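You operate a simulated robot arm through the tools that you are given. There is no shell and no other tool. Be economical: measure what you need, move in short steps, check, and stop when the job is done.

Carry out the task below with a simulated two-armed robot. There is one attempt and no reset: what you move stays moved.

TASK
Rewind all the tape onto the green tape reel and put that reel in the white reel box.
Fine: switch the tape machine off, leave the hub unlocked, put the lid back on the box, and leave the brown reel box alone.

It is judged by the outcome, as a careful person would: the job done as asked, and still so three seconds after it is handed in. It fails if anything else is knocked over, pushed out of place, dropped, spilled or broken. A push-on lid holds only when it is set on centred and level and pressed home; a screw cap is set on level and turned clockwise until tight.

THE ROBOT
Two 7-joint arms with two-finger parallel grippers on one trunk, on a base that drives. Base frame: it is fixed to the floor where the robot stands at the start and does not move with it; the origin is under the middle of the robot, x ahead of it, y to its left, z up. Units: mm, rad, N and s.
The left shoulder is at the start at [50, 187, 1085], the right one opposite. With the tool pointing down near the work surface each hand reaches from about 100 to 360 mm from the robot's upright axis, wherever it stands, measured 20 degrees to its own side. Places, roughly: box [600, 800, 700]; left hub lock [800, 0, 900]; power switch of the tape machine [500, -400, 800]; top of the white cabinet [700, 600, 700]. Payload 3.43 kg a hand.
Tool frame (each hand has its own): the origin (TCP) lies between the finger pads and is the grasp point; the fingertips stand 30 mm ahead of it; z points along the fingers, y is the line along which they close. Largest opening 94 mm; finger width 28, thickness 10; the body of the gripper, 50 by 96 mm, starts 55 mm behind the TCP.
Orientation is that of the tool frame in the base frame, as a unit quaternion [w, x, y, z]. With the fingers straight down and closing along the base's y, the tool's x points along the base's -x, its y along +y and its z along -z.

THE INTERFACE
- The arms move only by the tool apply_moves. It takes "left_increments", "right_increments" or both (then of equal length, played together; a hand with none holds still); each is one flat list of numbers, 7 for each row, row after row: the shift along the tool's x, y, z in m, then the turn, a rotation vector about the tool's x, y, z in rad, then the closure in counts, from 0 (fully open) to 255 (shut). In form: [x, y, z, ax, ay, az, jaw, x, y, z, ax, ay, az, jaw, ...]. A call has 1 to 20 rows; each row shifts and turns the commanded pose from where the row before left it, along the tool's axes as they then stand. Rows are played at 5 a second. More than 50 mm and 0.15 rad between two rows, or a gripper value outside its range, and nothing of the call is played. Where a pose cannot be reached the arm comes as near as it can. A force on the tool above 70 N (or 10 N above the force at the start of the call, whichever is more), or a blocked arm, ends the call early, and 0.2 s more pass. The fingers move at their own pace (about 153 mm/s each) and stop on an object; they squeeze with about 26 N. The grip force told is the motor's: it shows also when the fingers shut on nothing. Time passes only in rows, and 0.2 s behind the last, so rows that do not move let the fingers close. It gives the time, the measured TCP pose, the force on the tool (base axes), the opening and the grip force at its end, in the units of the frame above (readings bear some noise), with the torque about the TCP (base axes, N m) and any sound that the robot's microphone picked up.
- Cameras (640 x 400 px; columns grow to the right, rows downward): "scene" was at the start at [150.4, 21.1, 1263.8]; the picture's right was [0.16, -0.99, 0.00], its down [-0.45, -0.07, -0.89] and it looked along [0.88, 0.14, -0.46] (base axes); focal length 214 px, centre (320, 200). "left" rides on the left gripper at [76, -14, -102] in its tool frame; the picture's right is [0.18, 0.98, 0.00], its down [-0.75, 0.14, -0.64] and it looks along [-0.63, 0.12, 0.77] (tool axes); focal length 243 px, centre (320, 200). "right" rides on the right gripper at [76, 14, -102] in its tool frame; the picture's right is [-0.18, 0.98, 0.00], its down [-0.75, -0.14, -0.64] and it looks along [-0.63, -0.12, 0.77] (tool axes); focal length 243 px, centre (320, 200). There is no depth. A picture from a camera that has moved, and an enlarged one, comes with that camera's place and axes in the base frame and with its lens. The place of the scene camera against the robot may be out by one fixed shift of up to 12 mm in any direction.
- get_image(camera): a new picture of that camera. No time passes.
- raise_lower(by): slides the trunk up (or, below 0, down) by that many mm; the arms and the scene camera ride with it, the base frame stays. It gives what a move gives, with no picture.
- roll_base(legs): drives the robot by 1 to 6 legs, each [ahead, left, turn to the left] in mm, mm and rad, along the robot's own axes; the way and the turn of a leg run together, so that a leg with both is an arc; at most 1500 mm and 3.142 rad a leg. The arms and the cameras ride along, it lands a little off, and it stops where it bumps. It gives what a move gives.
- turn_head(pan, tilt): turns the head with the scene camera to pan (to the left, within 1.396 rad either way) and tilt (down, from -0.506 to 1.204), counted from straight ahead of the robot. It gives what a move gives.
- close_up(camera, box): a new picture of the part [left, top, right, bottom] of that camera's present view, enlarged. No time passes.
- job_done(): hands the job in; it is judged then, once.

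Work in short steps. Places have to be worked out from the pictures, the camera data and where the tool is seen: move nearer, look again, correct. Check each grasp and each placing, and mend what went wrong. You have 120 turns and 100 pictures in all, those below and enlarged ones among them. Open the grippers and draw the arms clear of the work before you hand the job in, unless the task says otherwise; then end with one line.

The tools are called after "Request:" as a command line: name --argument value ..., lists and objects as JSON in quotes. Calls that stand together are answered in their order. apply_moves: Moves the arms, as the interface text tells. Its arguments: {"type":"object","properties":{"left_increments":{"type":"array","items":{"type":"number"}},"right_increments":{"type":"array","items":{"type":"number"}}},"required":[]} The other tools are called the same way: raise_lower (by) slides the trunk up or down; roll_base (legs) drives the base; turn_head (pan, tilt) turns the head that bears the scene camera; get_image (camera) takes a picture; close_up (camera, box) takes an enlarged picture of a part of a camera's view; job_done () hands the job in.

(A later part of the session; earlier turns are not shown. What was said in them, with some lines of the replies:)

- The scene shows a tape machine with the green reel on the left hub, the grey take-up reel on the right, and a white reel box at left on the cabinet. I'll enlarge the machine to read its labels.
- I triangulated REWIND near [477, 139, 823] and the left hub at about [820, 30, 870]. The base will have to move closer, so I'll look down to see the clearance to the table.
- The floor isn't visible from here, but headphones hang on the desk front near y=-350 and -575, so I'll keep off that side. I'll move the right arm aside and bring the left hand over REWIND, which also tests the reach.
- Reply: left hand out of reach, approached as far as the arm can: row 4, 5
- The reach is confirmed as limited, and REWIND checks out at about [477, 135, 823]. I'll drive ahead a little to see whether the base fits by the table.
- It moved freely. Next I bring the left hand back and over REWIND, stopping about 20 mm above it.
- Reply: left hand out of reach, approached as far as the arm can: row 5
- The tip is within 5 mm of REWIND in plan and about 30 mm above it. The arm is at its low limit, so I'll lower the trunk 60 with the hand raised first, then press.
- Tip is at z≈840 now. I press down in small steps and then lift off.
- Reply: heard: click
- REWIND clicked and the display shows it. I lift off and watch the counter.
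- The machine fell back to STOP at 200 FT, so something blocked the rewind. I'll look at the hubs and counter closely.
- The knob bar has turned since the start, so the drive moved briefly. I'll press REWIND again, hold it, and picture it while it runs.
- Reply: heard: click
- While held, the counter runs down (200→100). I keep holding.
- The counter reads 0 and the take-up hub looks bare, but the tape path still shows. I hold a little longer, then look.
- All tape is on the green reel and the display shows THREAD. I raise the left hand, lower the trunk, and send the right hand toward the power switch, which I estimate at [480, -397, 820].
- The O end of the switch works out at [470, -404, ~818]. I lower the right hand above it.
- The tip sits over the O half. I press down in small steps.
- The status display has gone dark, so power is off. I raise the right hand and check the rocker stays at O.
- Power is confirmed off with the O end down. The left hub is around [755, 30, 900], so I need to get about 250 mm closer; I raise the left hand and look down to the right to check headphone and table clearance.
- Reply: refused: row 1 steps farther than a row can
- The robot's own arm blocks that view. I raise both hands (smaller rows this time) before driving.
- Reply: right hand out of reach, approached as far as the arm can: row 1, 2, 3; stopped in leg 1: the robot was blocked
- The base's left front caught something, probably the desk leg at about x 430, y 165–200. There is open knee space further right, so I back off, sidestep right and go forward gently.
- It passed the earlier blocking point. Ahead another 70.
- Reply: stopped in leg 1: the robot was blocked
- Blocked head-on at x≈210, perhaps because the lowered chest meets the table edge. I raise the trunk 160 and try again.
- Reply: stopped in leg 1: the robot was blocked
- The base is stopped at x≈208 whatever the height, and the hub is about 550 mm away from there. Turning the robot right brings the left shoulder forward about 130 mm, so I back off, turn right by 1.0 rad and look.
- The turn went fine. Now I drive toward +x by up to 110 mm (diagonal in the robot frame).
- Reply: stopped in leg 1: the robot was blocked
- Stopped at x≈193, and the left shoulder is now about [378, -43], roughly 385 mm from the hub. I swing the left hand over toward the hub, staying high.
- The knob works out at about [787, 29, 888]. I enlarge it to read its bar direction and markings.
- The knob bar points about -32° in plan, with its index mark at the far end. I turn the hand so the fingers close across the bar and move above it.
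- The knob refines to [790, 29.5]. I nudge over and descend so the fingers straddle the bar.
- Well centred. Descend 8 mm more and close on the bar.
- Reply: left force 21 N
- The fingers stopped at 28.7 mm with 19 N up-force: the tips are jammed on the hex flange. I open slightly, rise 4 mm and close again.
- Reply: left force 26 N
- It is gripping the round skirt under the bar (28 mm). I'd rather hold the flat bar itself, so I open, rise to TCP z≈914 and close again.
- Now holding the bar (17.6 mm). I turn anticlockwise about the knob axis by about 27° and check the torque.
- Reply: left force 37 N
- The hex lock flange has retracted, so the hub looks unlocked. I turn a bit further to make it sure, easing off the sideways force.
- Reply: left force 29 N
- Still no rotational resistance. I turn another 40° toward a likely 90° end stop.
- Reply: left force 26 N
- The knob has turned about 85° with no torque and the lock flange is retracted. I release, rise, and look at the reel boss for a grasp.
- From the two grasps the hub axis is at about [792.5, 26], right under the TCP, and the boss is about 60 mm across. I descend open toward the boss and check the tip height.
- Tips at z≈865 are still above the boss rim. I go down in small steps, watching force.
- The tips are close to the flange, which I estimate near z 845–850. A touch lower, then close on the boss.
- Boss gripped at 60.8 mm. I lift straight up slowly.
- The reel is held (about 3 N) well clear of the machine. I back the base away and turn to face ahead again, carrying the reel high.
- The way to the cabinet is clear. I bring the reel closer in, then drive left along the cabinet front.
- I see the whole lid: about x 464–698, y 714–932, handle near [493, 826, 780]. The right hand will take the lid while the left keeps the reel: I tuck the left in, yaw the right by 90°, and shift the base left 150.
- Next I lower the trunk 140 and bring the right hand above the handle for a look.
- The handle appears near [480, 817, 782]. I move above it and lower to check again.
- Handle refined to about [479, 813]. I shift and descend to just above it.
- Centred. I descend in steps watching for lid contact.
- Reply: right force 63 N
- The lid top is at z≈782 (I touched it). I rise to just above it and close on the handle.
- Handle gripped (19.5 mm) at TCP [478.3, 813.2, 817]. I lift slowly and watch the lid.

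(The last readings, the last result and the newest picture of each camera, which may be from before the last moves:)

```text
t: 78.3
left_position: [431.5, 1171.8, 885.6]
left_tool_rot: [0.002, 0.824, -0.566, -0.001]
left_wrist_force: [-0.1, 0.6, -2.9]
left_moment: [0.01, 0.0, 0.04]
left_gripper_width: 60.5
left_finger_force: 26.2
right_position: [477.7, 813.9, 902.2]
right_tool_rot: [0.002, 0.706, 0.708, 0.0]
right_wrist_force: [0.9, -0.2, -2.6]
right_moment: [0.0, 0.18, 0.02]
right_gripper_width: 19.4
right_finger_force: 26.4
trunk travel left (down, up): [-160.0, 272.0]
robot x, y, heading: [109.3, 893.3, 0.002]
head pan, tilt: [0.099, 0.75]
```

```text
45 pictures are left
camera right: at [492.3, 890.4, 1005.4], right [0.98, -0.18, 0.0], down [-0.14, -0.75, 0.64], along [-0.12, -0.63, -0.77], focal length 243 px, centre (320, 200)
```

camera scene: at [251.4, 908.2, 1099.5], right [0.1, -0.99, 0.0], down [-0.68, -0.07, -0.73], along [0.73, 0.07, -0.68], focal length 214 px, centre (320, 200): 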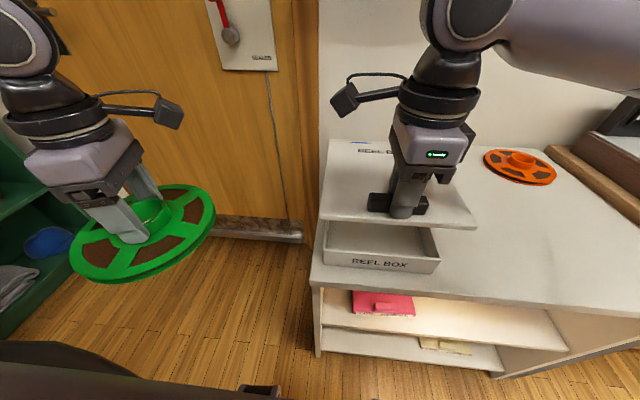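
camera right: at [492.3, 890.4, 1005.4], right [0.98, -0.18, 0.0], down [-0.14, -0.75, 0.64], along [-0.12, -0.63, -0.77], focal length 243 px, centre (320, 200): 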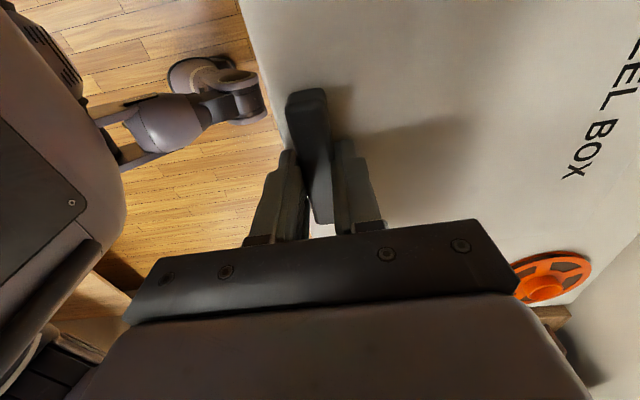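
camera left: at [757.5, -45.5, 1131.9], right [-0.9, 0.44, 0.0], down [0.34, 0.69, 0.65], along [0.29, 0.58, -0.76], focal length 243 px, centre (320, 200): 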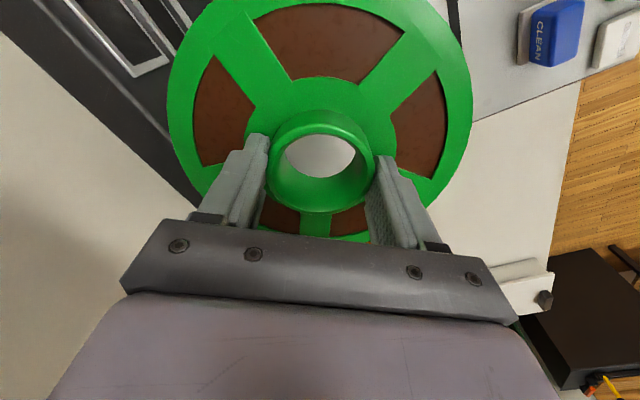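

The lid came off level and the box is open. I carry the lid to the right, clear of the box.

Request:
apply_moves --right_increments '[-0.02, 0, -0.01, 0, 0, 0, 255, -0.03, 0, -0.01, 0, 0, 0, 255, -0.03, 0, 0, 0, 0, 0, 255, -0.03, 0, 0, 0, 0, 0, 255, -0.03, 0, 0, 0, 0, 0, 255, -0.03, 0, 0, 0, 0, 0, 255, -0.03, 0, 0, 0, 0, 0, 255, -0.03, 0, 0, 0, 0, 0, 255, -0.02, 0, 0, 0, 0, 0, 255]'

Request:
get_image --camera "scene"

```text
t: 80.3
left_position: [431.8, 1172.6, 886.5]
left_tool_rot: [0.0, 0.825, -0.566, -0.002]
left_wrist_force: [0.4, -0.4, -3.6]
left_moment: [0.02, -0.01, -0.02]
left_gripper_width: 60.6
left_finger_force: 26.4
right_position: [478.5, 561.0, 922.7]
right_tool_rot: [0.001, 0.706, 0.708, 0.0]
right_wrist_force: [-0.1, 0.0, -1.9]
right_moment: [-0.04, 0.19, 0.03]
right_gripper_width: 19.6
right_finger_force: 26.1
trunk travel left (down, up): [-160.0, 272.0]
robot x, y, heading: [109.9, 894.4, 0.003]
head pan, tilt: [0.099, 0.75]
```

```text
44 pictures are left
camera scene: at [251.4, 908.0, 1099.5], right [0.1, -0.99, 0.0], down [-0.68, -0.07, -0.73], along [0.73, 0.07, -0.68], focal length 214 px, centre (320, 200)
```

scene: 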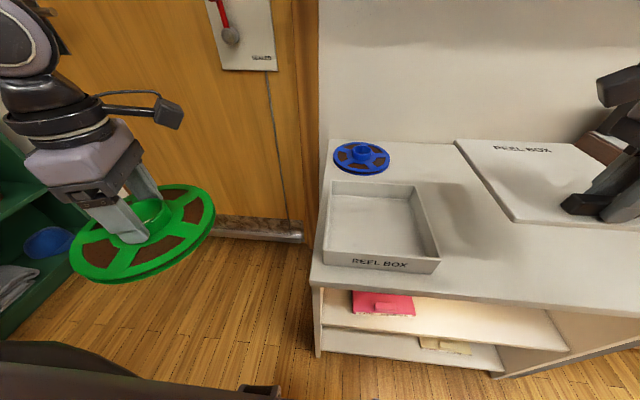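

The box is empty and centred near [569, 811]. I shift the base right 150 and ahead 60 so the left hand can reach it.

Request:
roll_base --legs '[[0, -150, 0], [60, 0, 0]]'

Request:
turn_head --pan 0.15 --tilt 0.9

Request:
get_image --camera "scene"

```text
t: 82.2
left_position: [463.2, 1021.5, 885.5]
left_tool_rot: [0.002, 0.825, -0.566, -0.003]
left_wrist_force: [-0.2, 0.0, -3.0]
left_moment: [-0.04, 0.01, 0.02]
left_gripper_width: 60.8
left_finger_force: 26.1
right_position: [510.1, 409.6, 920.8]
right_tool_rot: [0.001, 0.707, 0.707, -0.001]
right_wrist_force: [0.4, -0.3, -2.2]
right_moment: [-0.01, 0.16, -0.02]
right_gripper_width: 19.6
right_finger_force: 26.3
trunk travel left (down, up): [-160.0, 272.0]
robot x, y, heading: [136.7, 743.8, 0.002]
head pan, tilt: [0.099, 0.75]
stopped in leg 2: the robot was blocked; the commanded pose is now the measured one
```

```text
t: 82.9
left_position: [462.9, 1020.5, 886.5]
left_tool_rot: [0.002, 0.824, -0.566, -0.003]
left_wrist_force: [-0.2, 1.1, -2.1]
left_moment: [0.01, -0.02, -0.01]
left_gripper_width: 61.0
left_finger_force: 26.0
right_position: [510.8, 410.5, 921.4]
right_tool_rot: [0.001, 0.707, 0.707, 0.0]
right_wrist_force: [0.9, 0.0, -1.3]
right_moment: [0.04, 0.15, 0.0]
right_gripper_width: 19.7
right_finger_force: 25.7
trunk travel left (down, up): [-160.0, 272.0]
robot x, y, heading: [140.6, 740.2, -0.0]
head pan, tilt: [0.15, 0.901]
```

```text
43 pictures are left
camera scene: at [274.0, 759.8, 1087.6], right [0.15, -0.99, 0.0], down [-0.77, -0.12, -0.62], along [0.61, 0.09, -0.78], focal length 214 px, centre (320, 200)
```

scene: 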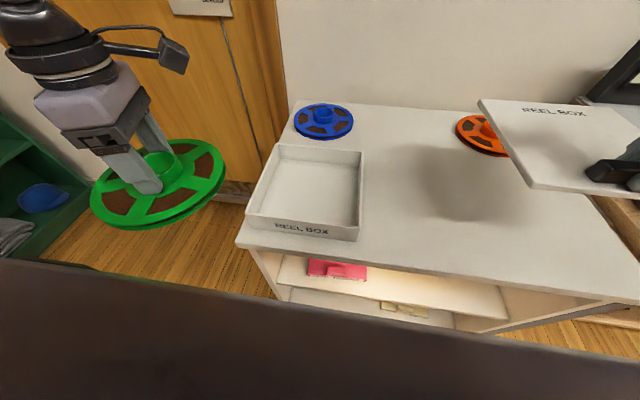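

The base rests at the cabinet at x≈140 and the box hasn't moved. I carry the reel over the box centre at the same height.

Request:
apply_moves --left_increments '[0.0335, -0.0034, 0, 0, 0, 0, 255, 0.0335, -0.0034, 0, 0, 0, 0, 255, 0.0335, -0.0034, 0, 0, 0, 0, 255, 0.0335, -0.0034, 0, 0, 0, 0, 255, 0.0335, -0.0034, 0, 0, 0, 0, 255, 0.0335, -0.0034, 0, 0, 0, 0, 255, 0.0335, -0.0034, 0, 0, 0, 0, 255]'

Request:
get_image --camera "scene"

Request:
get_image --camera "left"

```text
t: 84.5
left_position: [569.1, 895.6, 886.3]
left_tool_rot: [0.002, 0.824, -0.566, -0.002]
left_wrist_force: [0.3, 0.7, -3.2]
left_moment: [0.01, 0.01, 0.01]
left_gripper_width: 60.8
left_finger_force: 26.0
left hand out of reach, approached as far as the arm can: row 5, 6, 7
right_position: [509.6, 410.6, 921.2]
right_tool_rot: [0.0, 0.707, 0.707, -0.001]
right_wrist_force: [-0.6, 0.2, -2.4]
right_moment: [-0.02, 0.17, 0.0]
right_gripper_width: 19.5
right_finger_force: 26.1
trunk travel left (down, up): [-160.0, 272.0]
robot x, y, heading: [138.2, 738.3, -0.0]
head pan, tilt: [0.15, 0.901]
```

```text
42 pictures are left
camera scene: at [274.0, 759.7, 1087.6], right [0.15, -0.99, 0.0], down [-0.78, -0.12, -0.62], along [0.61, 0.09, -0.78], focal length 214 px, centre (320, 200)
```

scene: 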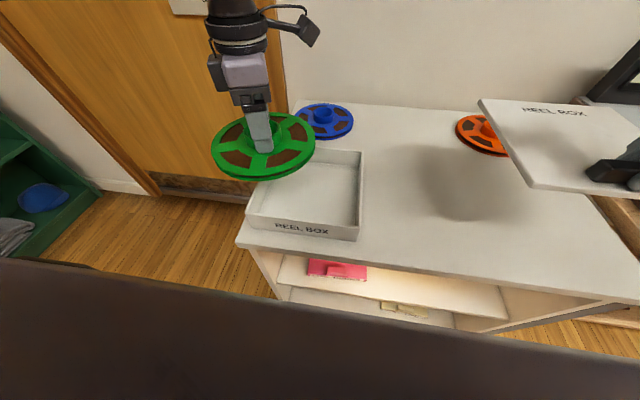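

```text
41 pictures are left
camera left: at [610.2, 830.8, 988.0], right [-0.85, -0.52, 0.01], down [-0.4, 0.65, 0.64], along [-0.34, 0.54, -0.77], focal length 243 px, centre (320, 200)
```

left: 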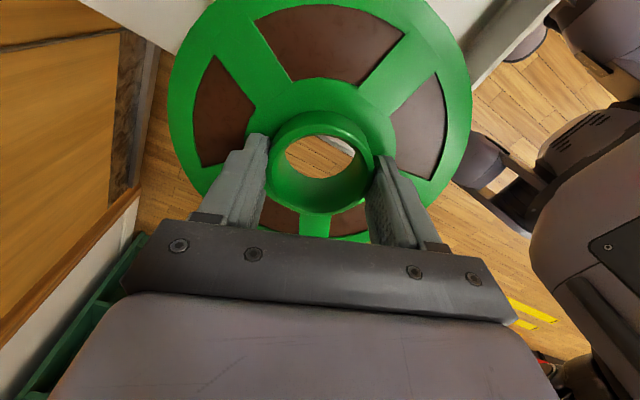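

The left arm ran out of reach at y≈895. Driving the base right 84 mm puts the reel over the box centre, and I'll use the trunk to lower it, so I raise the lid 80 mm first.

Request:
apply_moves --right_increments '[0, 0, -0.02, 0, 0, 0, 255, 0, 0, -0.03, 0, 0, 0, 255, 0, 0, -0.03, 0, 0, 0, 255]'

Request:
roll_base --legs '[[0, -84, 0]]'

Request:
get_image --camera "scene"

```text
t: 85.3
left_position: [568.2, 895.4, 886.1]
left_tool_rot: [0.003, 0.824, -0.567, -0.001]
left_wrist_force: [-1.0, -0.3, -3.6]
left_moment: [0.03, -0.02, 0.0]
left_gripper_width: 60.6
left_finger_force: 26.5
right_position: [508.8, 409.1, 1001.7]
right_tool_rot: [0.0, 0.707, 0.707, -0.001]
right_wrist_force: [-1.0, 0.6, -1.8]
right_moment: [0.03, 0.14, 0.01]
right_gripper_width: 19.5
right_finger_force: 25.8
trunk travel left (down, up): [-160.0, 272.0]
robot x, y, heading: [137.4, 741.3, 0.0]
head pan, tilt: [0.15, 0.901]
```

```text
t: 86.4
left_position: [569.4, 810.4, 887.2]
left_tool_rot: [0.003, 0.823, -0.567, -0.001]
left_wrist_force: [-0.2, -0.5, -3.8]
left_moment: [0.01, -0.03, 0.02]
left_gripper_width: 60.9
left_finger_force: 26.3
right_position: [508.3, 324.0, 1001.0]
right_tool_rot: [0.001, 0.707, 0.707, -0.001]
right_wrist_force: [0.3, -0.9, -2.4]
right_moment: [0.01, 0.16, 0.04]
right_gripper_width: 19.5
right_finger_force: 25.9
trunk travel left (down, up): [-160.0, 272.0]
robot x, y, heading: [140.1, 658.8, -0.005]
head pan, tilt: [0.15, 0.901]
```

```text
40 pictures are left
camera scene: at [274.1, 675.1, 1087.6], right [0.15, -0.99, 0.0], down [-0.78, -0.12, -0.62], along [0.61, 0.09, -0.78], focal length 214 px, centre (320, 200)
```

scene: 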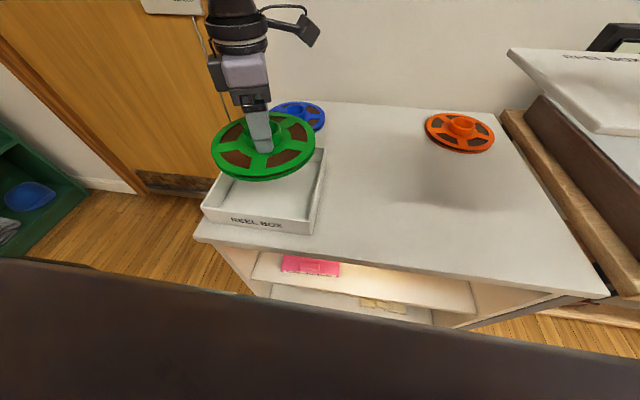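

The alignment looks close. I lower the trunk 45 mm so the reel is just above the rim, and compare edges there.

Request:
raise_lower --by -45

Request:
close_up --camera "scene" --box '[180, 80, 360, 240]'

Request:
get_image --camera "left"

```text
t: 87.3
left_position: [568.9, 811.4, 841.9]
left_tool_rot: [0.003, 0.824, -0.567, -0.001]
left_wrist_force: [-0.1, 0.5, -3.4]
left_moment: [-0.01, 0.0, -0.02]
left_gripper_width: 60.4
left_finger_force: 26.3
right_position: [508.0, 325.1, 955.9]
right_tool_rot: [0.001, 0.707, 0.707, -0.001]
right_wrist_force: [0.0, 0.7, -1.5]
right_moment: [-0.02, 0.16, 0.0]
right_gripper_width: 19.8
right_finger_force: 26.3
trunk travel left (down, up): [-115.0, 317.0]
robot x, y, heading: [139.6, 661.3, -0.002]
head pan, tilt: [0.15, 0.901]
```

```text
2.50 times, centred on (270, 160) of scene
camera zoom: at [273.9, 675.3, 1042.6], right [0.15, -0.99, 0.0], down [-0.78, -0.12, -0.62], along [0.61, 0.09, -0.78], focal length 536 px, centre (445, 300)
```

zoom: 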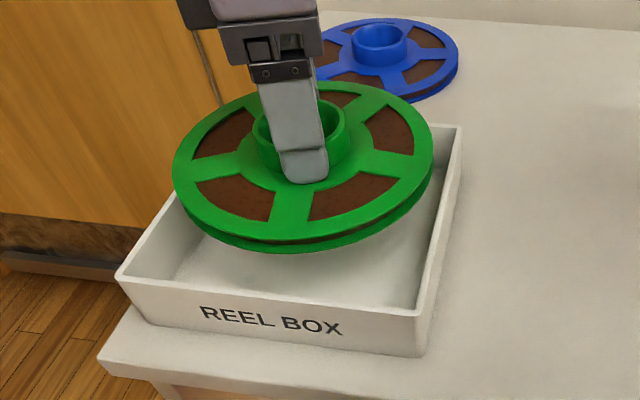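

```text
38 pictures are left
camera left: at [609.9, 746.0, 943.1], right [-0.85, -0.52, 0.01], down [-0.4, 0.66, 0.64], along [-0.34, 0.54, -0.77], focal length 243 px, centre (320, 200)
```

left: 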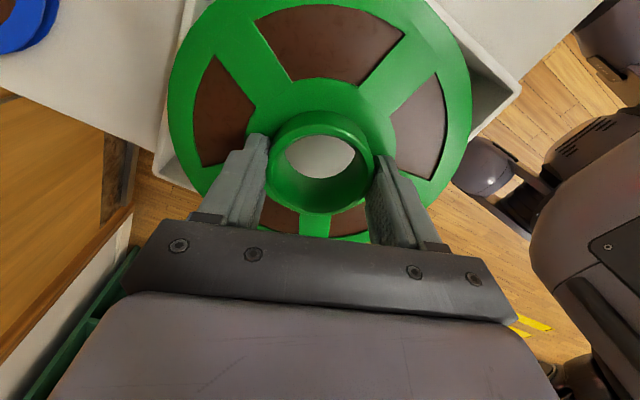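

Comparing edges, the reel sits within about 4 mm of the box centre (clearance is about 15 mm). I nudge 4 mm left and lower most of the way.

Request:
apply_moves --left_increments '[-0.0037, -0.0014, 0, 0, 0, 0, 255]'

Request:
raise_lower --by -40

Request:
close_up --camera "scene" --box '[180, 80, 360, 240]'

```text
t: 87.7
left_position: [567.4, 814.9, 841.4]
left_tool_rot: [0.003, 0.824, -0.567, -0.001]
left_wrist_force: [0.2, -0.3, -2.8]
left_moment: [0.01, 0.02, 0.01]
left_gripper_width: 60.7
left_finger_force: 26.1
right_position: [507.7, 325.5, 955.5]
right_tool_rot: [0.001, 0.707, 0.707, 0.0]
right_wrist_force: [-0.4, -0.1, -2.2]
right_moment: [0.02, 0.13, 0.02]
right_gripper_width: 19.9
right_finger_force: 26.3
trunk travel left (down, up): [-115.0, 317.0]
robot x, y, heading: [141.1, 659.8, -0.0]
head pan, tilt: [0.15, 0.901]
```

```text
t: 88.5
left_position: [568.1, 815.1, 801.9]
left_tool_rot: [0.003, 0.824, -0.567, -0.001]
left_wrist_force: [0.1, 0.5, -3.7]
left_moment: [-0.01, -0.01, -0.01]
left_gripper_width: 60.6
left_finger_force: 25.8
right_position: [507.4, 324.0, 915.3]
right_tool_rot: [0.0, 0.707, 0.707, -0.001]
right_wrist_force: [0.2, 0.3, -1.9]
right_moment: [0.0, 0.11, 0.0]
right_gripper_width: 19.6
right_finger_force: 26.1
trunk travel left (down, up): [-75.0, 357.0]
robot x, y, heading: [136.6, 655.2, 0.002]
head pan, tilt: [0.15, 0.901]
```

```text
2.50 times, centred on (270, 160) of scene
camera zoom: at [273.9, 675.3, 1002.6], right [0.15, -0.99, 0.0], down [-0.78, -0.12, -0.62], along [0.61, 0.09, -0.78], focal length 536 px, centre (445, 300)
```

zoom: 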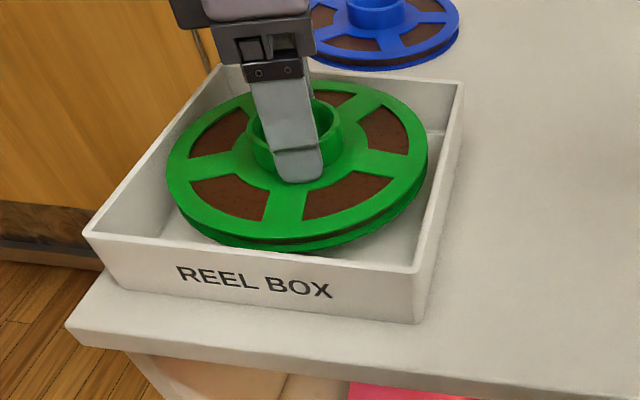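

Well inside the box walls. I lower the rest in small trunk steps, watching the hand's force for touchdown.

Request:
raise_lower --by -10

Request:
raise_lower --by -5

```text
t: 89.1
left_position: [568.2, 815.2, 792.0]
left_tool_rot: [0.003, 0.824, -0.567, -0.001]
left_wrist_force: [-0.3, 0.0, -3.1]
left_moment: [0.0, -0.03, -0.01]
left_gripper_width: 60.7
left_finger_force: 25.7
right_position: [508.2, 325.2, 907.0]
right_tool_rot: [0.002, 0.706, 0.708, 0.0]
right_wrist_force: [0.9, -0.6, -2.4]
right_moment: [0.01, 0.18, -0.03]
right_gripper_width: 19.4
right_finger_force: 25.8
trunk travel left (down, up): [-65.0, 367.0]
robot x, y, heading: [137.6, 656.5, -0.003]
head pan, tilt: [0.15, 0.901]
```

```text
t: 89.6
left_position: [569.4, 815.1, 785.7]
left_tool_rot: [0.003, 0.824, -0.566, -0.001]
left_wrist_force: [0.3, 0.9, -3.4]
left_moment: [0.02, 0.0, -0.01]
left_gripper_width: 60.6
left_finger_force: 26.1
right_position: [507.8, 324.2, 901.9]
right_tool_rot: [0.001, 0.707, 0.707, -0.001]
right_wrist_force: [0.0, -0.6, -1.5]
right_moment: [0.0, 0.18, 0.02]
right_gripper_width: 19.4
right_finger_force: 25.8
trunk travel left (down, up): [-60.0, 372.0]
robot x, y, heading: [137.8, 656.0, -0.0]
head pan, tilt: [0.15, 0.901]
```

Not down yet. More small steps.

Request:
raise_lower --by -4

Request:
raise_lower --by -3

Request:
close_up --camera "scene" --box '[180, 80, 360, 240]'

```text
t: 90.2
left_position: [568.2, 815.6, 782.3]
left_tool_rot: [0.003, 0.824, -0.567, 0.0]
left_wrist_force: [0.5, 1.1, -3.2]
left_moment: [-0.02, -0.02, 0.02]
left_gripper_width: 60.6
left_finger_force: 26.1
right_position: [507.7, 324.5, 896.8]
right_tool_rot: [0.001, 0.707, 0.707, 0.0]
right_wrist_force: [-0.3, 0.2, -2.0]
right_moment: [-0.02, 0.18, 0.01]
right_gripper_width: 19.6
right_finger_force: 26.2
trunk travel left (down, up): [-56.0, 376.0]
robot x, y, heading: [140.3, 658.8, -0.001]
head pan, tilt: [0.15, 0.901]
```

```text
t: 90.7
left_position: [567.6, 816.2, 778.9]
left_tool_rot: [0.003, 0.824, -0.566, 0.0]
left_wrist_force: [0.3, 0.0, -2.9]
left_moment: [0.03, 0.01, -0.03]
left_gripper_width: 60.4
left_finger_force: 26.2
right_position: [508.5, 324.6, 894.3]
right_tool_rot: [0.001, 0.708, 0.707, -0.001]
right_wrist_force: [-0.5, 0.4, -1.0]
right_moment: [0.02, 0.16, -0.03]
right_gripper_width: 19.6
right_finger_force: 25.9
trunk travel left (down, up): [-53.0, 379.0]
robot x, y, heading: [137.3, 654.1, 0.001]
head pan, tilt: [0.15, 0.901]
```

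```text
2.50 times, centred on (270, 160) of scene
camera zoom: at [274.0, 675.3, 980.6], right [0.15, -0.99, 0.0], down [-0.78, -0.12, -0.62], along [0.61, 0.09, -0.78], focal length 536 px, centre (445, 300)
```

zoom: 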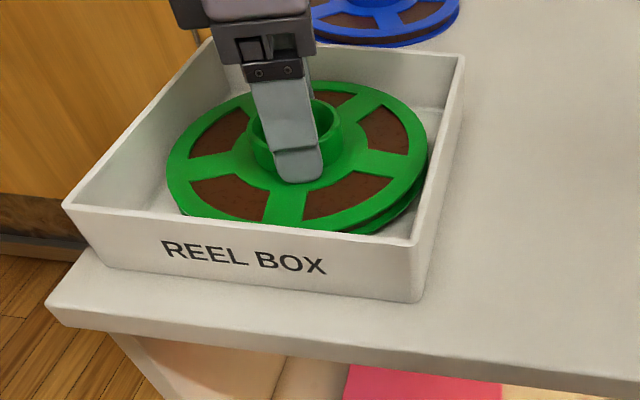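

It still isn't resting. I continue down with finer checks.

Request:
raise_lower --by -5

Request:
raise_lower --by -3

Request:
raise_lower --by -3

```text
t: 91.2
left_position: [568.8, 815.3, 774.7]
left_tool_rot: [0.003, 0.824, -0.566, 0.0]
left_wrist_force: [0.4, 0.5, -3.1]
left_moment: [-0.03, -0.03, -0.01]
left_gripper_width: 60.6
left_finger_force: 26.0
right_position: [509.0, 324.1, 889.6]
right_tool_rot: [0.001, 0.707, 0.707, -0.001]
right_wrist_force: [0.9, -0.4, -1.4]
right_moment: [-0.02, 0.18, 0.02]
right_gripper_width: 19.6
right_finger_force: 26.3
trunk travel left (down, up): [-48.0, 384.0]
robot x, y, heading: [137.3, 656.8, 0.0]
head pan, tilt: [0.15, 0.901]
```

```text
t: 91.8
left_position: [568.1, 815.9, 770.0]
left_tool_rot: [0.002, 0.824, -0.567, -0.001]
left_wrist_force: [0.0, 0.2, -3.3]
left_moment: [0.0, -0.01, 0.02]
left_gripper_width: 60.6
left_finger_force: 25.6
right_position: [508.5, 325.1, 885.6]
right_tool_rot: [0.0, 0.707, 0.707, 0.0]
right_wrist_force: [1.1, -0.7, -2.5]
right_moment: [0.01, 0.15, 0.0]
right_gripper_width: 19.6
right_finger_force: 26.4
trunk travel left (down, up): [-45.0, 387.0]
robot x, y, heading: [138.7, 658.0, -0.002]
head pan, tilt: [0.15, 0.901]
```

```text
t: 92.3
left_position: [569.1, 815.1, 769.3]
left_tool_rot: [0.002, 0.824, -0.567, 0.0]
left_wrist_force: [-0.2, 0.6, 2.7]
left_moment: [0.5, -0.16, 0.06]
left_gripper_width: 60.3
left_finger_force: 26.1
right_position: [507.6, 327.1, 882.9]
right_tool_rot: [0.001, 0.707, 0.707, -0.001]
right_wrist_force: [-0.8, -0.4, -1.8]
right_moment: [-0.01, 0.19, -0.01]
right_gripper_width: 19.7
right_finger_force: 25.5
trunk travel left (down, up): [-42.0, 390.0]
robot x, y, heading: [141.0, 658.9, -0.001]
head pan, tilt: [0.15, 0.901]
```

Touchdown: the force reversed to +2.7 N. I open the fingers, let it settle, and draw the hand straight up.

Request:
apply_moves --left_increments '[0, 0, 0, 0, 0, 0, 100, 0, 0, 0, 0, 0, 0, 60, 0, 0, 0, 0, 0, 0, 60, 0, 0, -0.02, 0, 0, 0, 60, 0, 0, -0.04, 0, 0, 0, 60, 0, 0, -0.04, 0, 0, 0, 60, 0, 0, -0.04, 0, 0, 0, 60]'

Request:
close_up --camera "scene" --box '[160, 60, 360, 240]'

```text
t: 93.9
left_position: [557.9, 839.5, 895.9]
left_tool_rot: [0.003, 0.823, -0.568, -0.001]
left_wrist_force: [0.7, 0.3, -0.1]
left_moment: [-0.04, 0.06, 0.01]
left_gripper_width: 72.0
left_finger_force: 0.0
left hand out of reach, approached as far as the arm can: row 5, 6, 7
right_position: [507.8, 325.7, 883.5]
right_tool_rot: [0.001, 0.707, 0.707, 0.0]
right_wrist_force: [0.5, 0.8, -2.2]
right_moment: [0.02, 0.2, 0.01]
right_gripper_width: 19.7
right_finger_force: 25.7
trunk travel left (down, up): [-42.0, 390.0]
robot x, y, heading: [139.8, 658.4, -0.003]
head pan, tilt: [0.15, 0.901]
```

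```text
2.22 times, centred on (260, 150) of scene
camera zoom: at [273.8, 675.1, 969.6], right [0.15, -0.99, 0.0], down [-0.78, -0.12, -0.62], along [0.61, 0.09, -0.78], focal length 477 px, centre (453, 311)
```

zoom: 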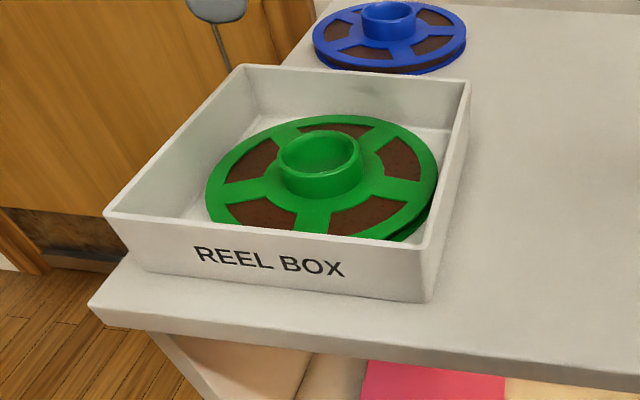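

The reel lies flat in the box. I raise the trunk, pull the left hand back and out, and return the base to the stance where I lifted the lid.

Request:
raise_lower --by 92

Request:
apply_moves --left_increments '[-0.034, 0.005, 0, 0, 0, 0, 60, -0.034, 0.005, 0, 0, 0, 0, 60, -0.034, 0.005, 0, 0, 0, 0, 60, -0.034, 0.005, 0, 0, 0, 0, 60, -0.034, 0.005, 0, 0, 0, 0, 60, -0.034, 0.005, 0, 0, 0, 0, 60]'

Request:
roll_base --legs '[[-30, 0, 0], [0, 235, 0.003]]'

Request:
get_image --camera "scene"

```text
t: 95.1
left_position: [557.5, 838.6, 987.7]
left_tool_rot: [0.002, 0.824, -0.566, -0.001]
left_wrist_force: [-0.5, 0.1, 0.3]
left_moment: [0.01, -0.01, 0.02]
left_gripper_width: 72.1
left_finger_force: 0.0
right_position: [508.6, 324.3, 975.1]
right_tool_rot: [0.001, 0.707, 0.707, 0.0]
right_wrist_force: [-0.8, 0.3, -2.1]
right_moment: [-0.04, 0.17, 0.03]
right_gripper_width: 19.7
right_finger_force: 25.5
trunk travel left (down, up): [-134.0, 298.0]
robot x, y, heading: [137.7, 655.2, 0.0]
head pan, tilt: [0.15, 0.901]
```

```text
t: 96.5
left_position: [456.2, 1019.6, 987.6]
left_tool_rot: [0.002, 0.824, -0.567, -0.001]
left_wrist_force: [-0.4, 0.0, 0.2]
left_moment: [0.0, 0.02, 0.0]
left_gripper_width: 71.9
left_finger_force: 0.1
right_position: [508.9, 325.1, 974.4]
right_tool_rot: [0.0, 0.707, 0.707, -0.001]
right_wrist_force: [0.4, -0.3, -2.7]
right_moment: [0.0, 0.17, 0.02]
right_gripper_width: 19.8
right_finger_force: 26.4
trunk travel left (down, up): [-134.0, 298.0]
robot x, y, heading: [136.7, 659.2, -0.001]
head pan, tilt: [0.15, 0.901]
```

```text
t: 98.7
left_position: [426.7, 1256.1, 986.3]
left_tool_rot: [0.002, 0.824, -0.566, 0.0]
left_wrist_force: [-0.6, -0.3, 0.2]
left_moment: [-0.03, 0.03, -0.02]
left_gripper_width: 71.9
left_finger_force: 0.1
right_position: [478.8, 563.6, 975.1]
right_tool_rot: [0.0, 0.707, 0.708, 0.0]
right_wrist_force: [-0.2, -0.7, -2.4]
right_moment: [-0.01, 0.13, -0.02]
right_gripper_width: 19.7
right_finger_force: 26.5
trunk travel left (down, up): [-134.0, 298.0]
robot x, y, heading: [108.3, 900.3, -0.003]
head pan, tilt: [0.15, 0.901]
```

```text
34 pictures are left
camera scene: at [244.1, 913.2, 1061.6], right [0.15, -0.99, 0.0], down [-0.78, -0.12, -0.62], along [0.61, 0.09, -0.78], focal length 214 px, centre (320, 200)
```

scene: 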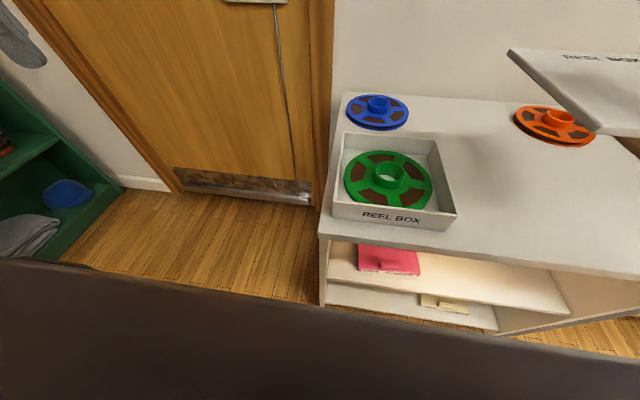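

The box is where it was. I carry the lid back over it, to the recorded home position [478.3, 813.2] at a safe height.

Request:
apply_moves --right_increments '[0.03, 0, 0, 0, 0, 0, 255, 0.03, 0, 0, 0, 0, 0, 255, 0.03, 0, 0, 0, 0, 0, 255, 0.03, 0, 0, 0, 0, 0, 255, 0.03, 0, 0, 0, 0, 0, 255, 0.03, 0, 0, 0, 0, 0, 255, 0.03, 0, 0, 0, 0, 0, 255, 0.03, 0, 0.02, 0, 0, 0, 255, 0.0096, -0.0005, 0.03, 0, 0, 0, 255, 0, 0, 0.03, 0, 0, 0, 255]'

Request:
get_image --camera "scene"

```text
t: 100.9
left_position: [425.8, 1256.2, 988.0]
left_tool_rot: [0.003, 0.824, -0.567, 0.0]
left_wrist_force: [0.6, 0.0, -0.3]
left_moment: [-0.03, 0.0, 0.01]
left_gripper_width: 71.6
left_finger_force: 0.0
right_position: [478.2, 811.8, 891.4]
right_tool_rot: [-0.001, 0.707, 0.707, -0.001]
right_wrist_force: [0.1, 0.0, -2.6]
right_moment: [-0.02, 0.16, 0.02]
right_gripper_width: 19.3
right_finger_force: 26.6
trunk travel left (down, up): [-134.0, 298.0]
robot x, y, heading: [103.2, 898.3, -0.006]
head pan, tilt: [0.15, 0.901]
```

```text
33 pictures are left
camera scene: at [244.1, 913.1, 1061.7], right [0.15, -0.99, 0.0], down [-0.78, -0.12, -0.62], along [0.61, 0.09, -0.78], focal length 214 px, centre (320, 200)
```

scene: 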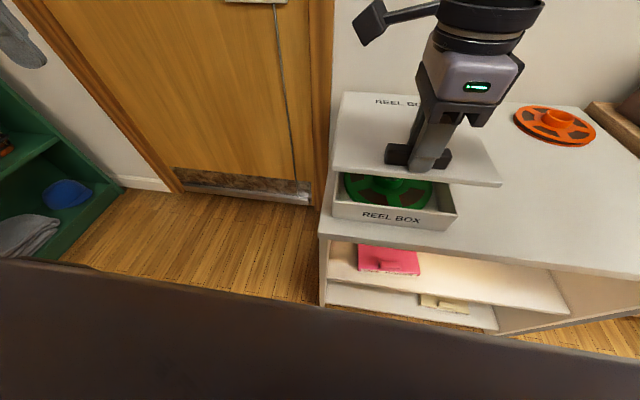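

Aligned with the recorded spot. I descend to about 15 mm above home and check.

Request:
apply_moves --right_increments '[0.001, 0, 0.02, 0, 0, 0, 255, 0, 0, 0.02, 0, 0, 0, 255, 0, 0, 0.017, 0, 0, 0, 255]'

Request:
close_up --camera "scene" --box '[310, 80, 530, 240]'

```text
t: 101.7
left_position: [426.5, 1257.4, 987.0]
left_tool_rot: [0.003, 0.824, -0.567, -0.001]
left_wrist_force: [0.1, -0.3, -0.7]
left_moment: [0.01, -0.01, 0.04]
left_gripper_width: 72.0
left_finger_force: 0.1
right_position: [478.9, 813.2, 835.4]
right_tool_rot: [0.001, 0.707, 0.707, -0.001]
right_wrist_force: [0.9, 0.3, -2.1]
right_moment: [0.02, 0.15, -0.01]
right_gripper_width: 19.7
right_finger_force: 26.0
trunk travel left (down, up): [-134.0, 298.0]
robot x, y, heading: [113.9, 899.1, 0.003]
head pan, tilt: [0.15, 0.901]
```

```text
2.50 times, centred on (420, 160) of scene
camera zoom: at [244.1, 913.1, 1061.6], right [0.15, -0.99, 0.0], down [-0.78, -0.12, -0.62], along [0.61, 0.09, -0.78], focal length 536 px, centre (70, 300)
```

zoom: 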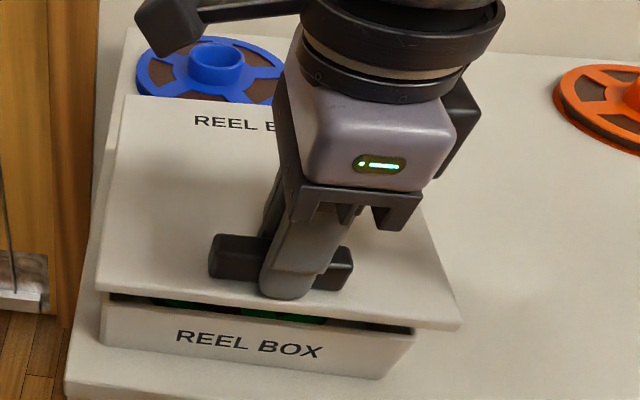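

Good alignment with an even overhang. I lower to home in small steps.

Request:
apply_moves --right_increments '[0, 0, 0.008, 0, 0, 0, 255, 0, 0, 0.005, 0, 0, 0, 255, 0, 0, 0.004, 0, 0, 0, 255, 0, 0, 0.003, 0, 0, 0, 255]'

Request:
close_up --camera "scene" --box '[310, 80, 530, 240]'

```text
t: 102.7
left_position: [427.0, 1257.7, 987.5]
left_tool_rot: [0.002, 0.825, -0.566, -0.001]
left_wrist_force: [0.1, -0.5, 0.1]
left_moment: [0.01, 0.02, -0.01]
left_gripper_width: 72.0
left_finger_force: 0.0
right_position: [477.5, 814.2, 816.5]
right_tool_rot: [0.001, 0.707, 0.707, -0.002]
right_wrist_force: [-0.9, 0.1, -1.9]
right_moment: [-0.01, 0.18, -0.01]
right_gripper_width: 19.7
right_finger_force: 26.6
trunk travel left (down, up): [-134.0, 298.0]
robot x, y, heading: [109.4, 893.4, -0.001]
head pan, tilt: [0.15, 0.901]
```

```text
2.50 times, centred on (420, 160) of scene
camera zoom: at [244.1, 913.1, 1061.6], right [0.15, -0.99, 0.0], down [-0.78, -0.12, -0.62], along [0.61, 0.09, -0.78], focal length 536 px, centre (70, 300)
```

zoom: 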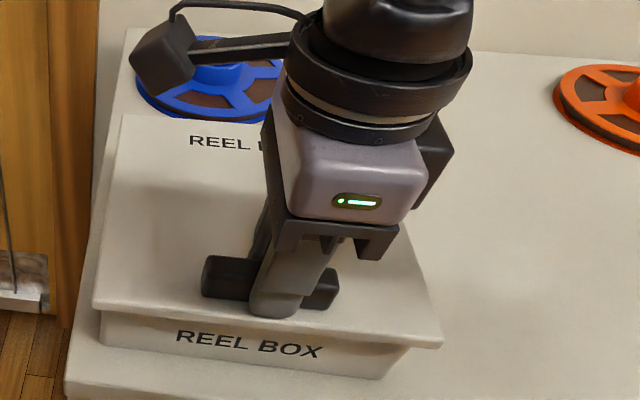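

It isn't in contact yet (still -1.9 N). Down a few more millimetres until it takes load.

Request:
apply_moves --right_increments '[0, 0, 0.002, 0, 0, 0, 255, 0, 0, 0.002, 0, 0, 0, 255]'

Request:
apply_moves --right_increments '[0, 0, 0.002, 0, 0, 0, 255, 0, 0, 0, 0, 0, 0, 255]'

```text
t: 103.3
left_position: [427.2, 1256.3, 987.6]
left_tool_rot: [0.002, 0.824, -0.567, 0.0]
left_wrist_force: [0.0, -0.7, 0.7]
left_moment: [-0.02, -0.01, 0.02]
left_gripper_width: 71.9
left_finger_force: 0.1
right_position: [477.8, 814.9, 814.3]
right_tool_rot: [0.0, 0.707, 0.707, 0.001]
right_wrist_force: [0.2, 0.4, 4.1]
right_moment: [-0.02, -0.02, 0.01]
right_gripper_width: 19.2
right_finger_force: 25.7
trunk travel left (down, up): [-134.0, 298.0]
robot x, y, heading: [109.0, 894.9, 0.002]
head pan, tilt: [0.15, 0.901]
```

```text
t: 103.9
left_position: [426.3, 1256.9, 988.4]
left_tool_rot: [0.001, 0.824, -0.566, -0.001]
left_wrist_force: [0.6, -0.2, -0.1]
left_moment: [0.01, 0.01, 0.01]
left_gripper_width: 71.9
left_finger_force: 0.0
right_position: [476.9, 813.7, 813.1]
right_tool_rot: [0.001, 0.708, 0.707, 0.002]
right_wrist_force: [1.6, -0.4, 26.2]
right_moment: [-0.26, 0.13, 0.13]
right_gripper_width: 19.9
right_finger_force: 26.1
trunk travel left (down, up): [-134.0, 298.0]
robot x, y, heading: [108.2, 897.3, -0.0]
head pan, tilt: [0.15, 0.901]
```

The lid is seated under 26 N at the handle. I release, lift off and look.

Request:
apply_moves --right_increments '[0, 0, -0.002, 0, 0, 0, 255, 0, 0, 0, 0, 0, 0, 130, 0, 0, 0, 0, 0, 0, 130, 0, 0, -0.03, 0, 0, 0, 130, 0, 0, -0.045, 0, 0, 0, 255, -0.04, 0, -0.03, 0, 0, 0, 255, -0.04, 0, 0, 0, 0, 0, 255, -0.04, 0, 0, 0, 0, 0, 255, -0.04, 0, 0, 0, 0, 0, 255, -0.04, 0, 0, 0, 0, 0, 255]'

Request:
close_up --camera "scene" --box '[310, 80, 530, 240]'

```text
t: 106.1
left_position: [424.9, 1255.6, 987.3]
left_tool_rot: [0.002, 0.824, -0.567, 0.0]
left_wrist_force: [-0.5, 1.0, 0.2]
left_moment: [0.01, 0.0, -0.03]
left_gripper_width: 72.2
left_finger_force: 0.2
right_position: [475.7, 610.7, 917.8]
right_tool_rot: [0.001, 0.706, 0.708, -0.001]
right_wrist_force: [0.1, 0.5, -0.2]
right_moment: [0.03, -0.01, 0.01]
right_gripper_width: 0.1
right_finger_force: 26.2
trunk travel left (down, up): [-134.0, 298.0]
robot x, y, heading: [107.4, 891.8, 0.0]
head pan, tilt: [0.15, 0.901]
```

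```text
2.50 times, centred on (420, 160) of scene
camera zoom: at [243.9, 913.0, 1061.7], right [0.15, -0.99, 0.0], down [-0.77, -0.12, -0.62], along [0.61, 0.09, -0.78], focal length 536 px, centre (70, 300)
```

zoom: 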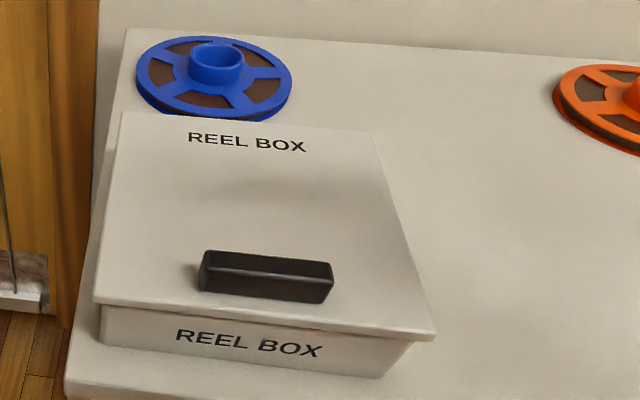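

The lid looks level and centred. To be sure it's pressed home I move the closed right fingers over the lid's centre.

Request:
apply_moves --right_increments '[0.034, 0.015, 0, 0, 0, 0, 255, 0.034, 0.015, 0, 0, 0, 0, 255, 0.034, 0.015, 0, 0, 0, 0, 255, 0.034, 0.015, 0, 0, 0, 0, 255, 0.034, 0.015, 0, 0, 0, 0, 255, 0.03, 0.015, 0.01, 0, 0, 0, 255, 0, 0, 0.04, 0, 0, 0, 255, 0, 0, 0.03, 0, 0, 0, 255]'

Request:
get_image --camera "scene"

```text
t: 107.9
left_position: [426.0, 1256.3, 987.0]
left_tool_rot: [0.003, 0.824, -0.566, -0.001]
left_wrist_force: [-0.1, 0.9, -0.1]
left_moment: [-0.03, 0.01, 0.01]
left_gripper_width: 72.0
left_finger_force: 0.0
right_position: [566.5, 813.7, 836.2]
right_tool_rot: [0.002, 0.707, 0.707, 0.0]
right_wrist_force: [-0.3, 0.2, -0.5]
right_moment: [0.02, -0.02, -0.05]
right_gripper_width: 0.2
right_finger_force: 25.9
trunk travel left (down, up): [-134.0, 298.0]
robot x, y, heading: [110.3, 894.5, -0.0]
head pan, tilt: [0.15, 0.901]
```

```text
29 pictures are left
camera scene: at [244.0, 913.1, 1061.7], right [0.15, -0.99, 0.0], down [-0.78, -0.12, -0.62], along [0.61, 0.09, -0.78], focal length 214 px, centre (320, 200)
```

scene: 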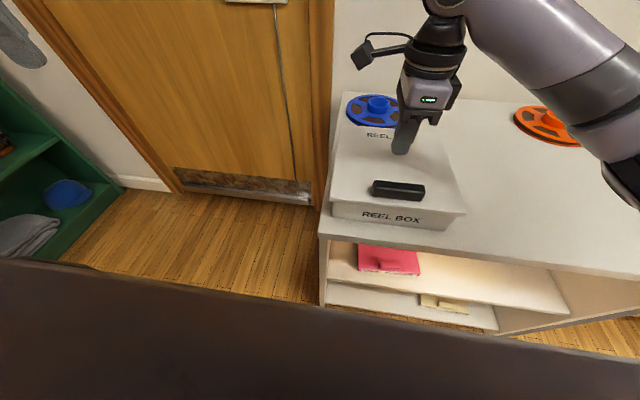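

Over the centre at tip z≈806. I press down gently to 30–50 N, then lift.

Request:
apply_moves --right_increments '[0, 0, 0.018, 0, 0, 0, 255, 0, 0, 0.005, 0, 0, 0, 255, 0, 0, 0.003, 0, 0, 0, 255, 0, 0, 0.003, 0, 0, 0, 255]'

```text
t: 108.9
left_position: [425.3, 1256.8, 988.6]
left_tool_rot: [0.002, 0.824, -0.567, -0.001]
left_wrist_force: [-0.3, -0.5, 0.5]
left_moment: [0.03, 0.03, 0.0]
left_gripper_width: 71.8
left_finger_force: 0.0
right_position: [568.8, 812.9, 812.1]
right_tool_rot: [0.002, 0.708, 0.706, 0.003]
right_wrist_force: [1.9, -1.1, 21.6]
right_moment: [-0.07, -0.01, 0.0]
right_gripper_width: 0.0
right_finger_force: 26.0
trunk travel left (down, up): [-134.0, 298.0]
robot x, y, heading: [107.9, 898.0, -0.003]
head pan, tilt: [0.15, 0.901]
```

Lid top under the tip is at 782, the same as originally. A firmer press, then I withdraw.

Request:
apply_moves --right_increments '[0, 0, 0.003, 0, 0, 0, 255, 0, 0, 0.003, 0, 0, 0, 255]'

Request:
apply_moves --right_increments '[0, 0, -0.02, 0, 0, 0, 255, 0, 0, -0.045, 0, 0, 0, 255, 0, 0, -0.045, 0, 0, 0, 255, -0.04, -0.015, 0, 0, 0, 0, 100, -0.04, -0.015, 0, 0, 0, 0, 0, -0.04, -0.015, 0, 0, 0, 0, 0, -0.04, -0.015, 0, 0, 0, 0, 0, -0.04, -0.015, 0, 0, 0, 0, 0, -0.04, -0.015, 0, 0, 0, 0, 0]'

Request:
close_up --camera "scene" --box '[310, 80, 530, 240]'

```text
t: 109.5
left_position: [424.1, 1257.7, 988.3]
left_tool_rot: [0.001, 0.824, -0.566, 0.001]
left_wrist_force: [0.9, 0.5, -0.3]
left_moment: [-0.04, 0.0, -0.03]
left_gripper_width: 71.8
left_finger_force: 0.0
right_position: [567.3, 813.1, 812.9]
right_tool_rot: [0.005, 0.707, 0.707, 0.008]
right_wrist_force: [5.7, -3.0, 55.9]
right_moment: [-0.43, -0.11, 0.21]
right_gripper_width: 0.0
right_finger_force: 26.3
trunk travel left (down, up): [-134.0, 298.0]
robot x, y, heading: [105.6, 897.1, -0.003]
head pan, tilt: [0.15, 0.901]
```

```text
t: 111.5
left_position: [427.0, 1256.8, 986.9]
left_tool_rot: [0.002, 0.824, -0.567, -0.001]
left_wrist_force: [0.4, -0.1, 0.0]
left_moment: [0.01, -0.01, -0.06]
left_gripper_width: 71.9
left_finger_force: 0.2
right_position: [477.2, 574.4, 914.1]
right_tool_rot: [0.0, 0.707, 0.707, -0.002]
right_wrist_force: [0.5, 0.6, 0.6]
right_moment: [-0.03, 0.0, 0.01]
right_gripper_width: 93.9
right_finger_force: 0.1
trunk travel left (down, up): [-134.0, 298.0]
robot x, y, heading: [108.4, 898.8, -0.007]
head pan, tilt: [0.15, 0.901]
```

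```text
2.50 times, centred on (420, 160) of scene
camera zoom: at [243.9, 913.0, 1061.7], right [0.15, -0.99, 0.0], down [-0.77, -0.12, -0.62], along [0.61, 0.09, -0.78], focal length 536 px, centre (70, 300)
```

zoom: 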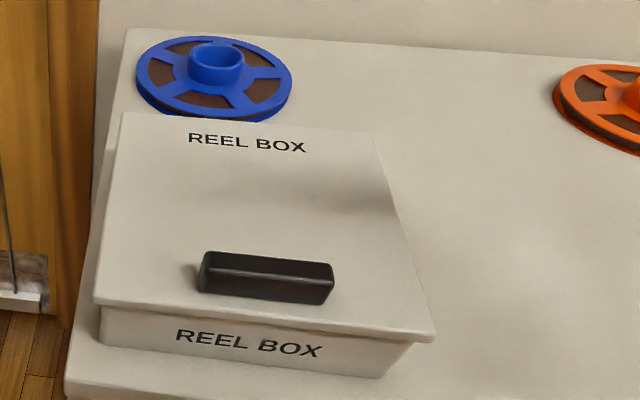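

The lid is home and level. I back the robot away with hands open and take a final look at the desk.

Request:
apply_moves --left_increments '[0, 0, 0, 0, 0, 0, 0, 0, 0, 0, 0, 0, 0, 0]' --right_increments '[0, 0, -0.04, 0, 0, 0, 0, 0, 0, -0.04, 0, 0, 0, 0]'

Request:
roll_base --legs '[[-300, 0, 0]]'

Request:
turn_head --pan -0.5 --tilt 0.5

Request:
get_image --camera "scene"

```text
t: 112.1
left_position: [427.3, 1256.5, 987.5]
left_tool_rot: [0.003, 0.824, -0.566, -0.001]
left_wrist_force: [1.0, -0.5, 0.2]
left_moment: [0.0, 0.03, 0.0]
left_gripper_width: 94.1
left_finger_force: 0.0
right_position: [476.8, 573.1, 997.1]
right_tool_rot: [0.0, 0.708, 0.706, -0.002]
right_wrist_force: [-0.2, -0.5, 0.3]
right_moment: [0.0, -0.03, 0.0]
right_gripper_width: 94.0
right_finger_force: 0.1
trunk travel left (down, up): [-134.0, 298.0]
robot x, y, heading: [106.8, 899.9, 0.0]
head pan, tilt: [0.15, 0.901]
```

```text
t: 114.2
left_position: [128.6, 1256.3, 987.1]
left_tool_rot: [0.002, 0.823, -0.567, -0.001]
left_wrist_force: [0.7, 0.3, 0.6]
left_moment: [-0.02, -0.03, -0.01]
left_gripper_width: 93.9
left_finger_force: 0.0
right_position: [179.2, 572.9, 997.8]
right_tool_rot: [-0.001, 0.708, 0.706, -0.001]
right_wrist_force: [0.1, -0.6, -0.1]
right_moment: [-0.02, -0.01, 0.01]
right_gripper_width: 94.1
right_finger_force: 0.0
trunk travel left (down, up): [-134.0, 298.0]
robot x, y, heading: [-190.6, 895.2, 0.006]
head pan, tilt: [0.15, 0.901]
```

```text
t: 115.2
left_position: [128.9, 1256.5, 987.4]
left_tool_rot: [0.003, 0.824, -0.567, -0.001]
left_wrist_force: [0.2, 0.3, 0.0]
left_moment: [-0.04, -0.03, 0.02]
left_gripper_width: 94.3
left_finger_force: 0.1
right_position: [179.0, 573.7, 996.7]
right_tool_rot: [0.0, 0.708, 0.706, -0.001]
right_wrist_force: [1.1, -0.6, 0.4]
right_moment: [-0.01, 0.02, -0.01]
right_gripper_width: 94.0
right_finger_force: 0.1
trunk travel left (down, up): [-134.0, 298.0]
robot x, y, heading: [-190.4, 897.8, -0.004]
head pan, tilt: [-0.499, 0.499]
```

```text
27 pictures are left
camera scene: at [-49.4, 858.6, 1095.5], right [-0.48, -0.88, 0.0], down [-0.42, 0.23, -0.88], along [0.77, -0.42, -0.48], focal length 214 px, centre (320, 200)
```

scene: 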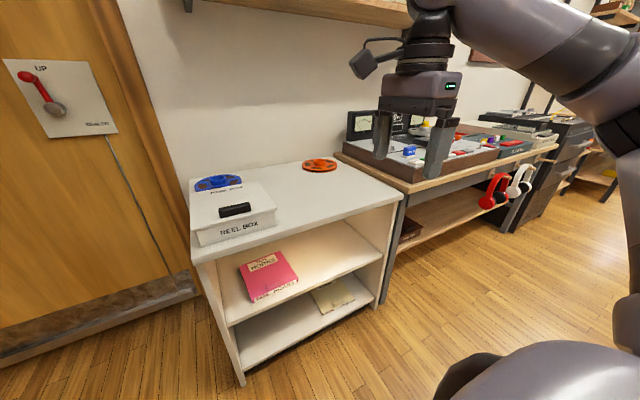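

Everything is in place: the lid is on the white box, and the headphones, other reels and brown box are undisturbed. The power is off and the hub is unlocked, so I'm handing the job in.

Request:
job_done

```text
The job is handed in.
```

The tape is fully rewound onto the green reel, and the reel is in the white box with its lid pressed home. The tape machine is off, the left hub is unlocked, and the brown box was left alone.
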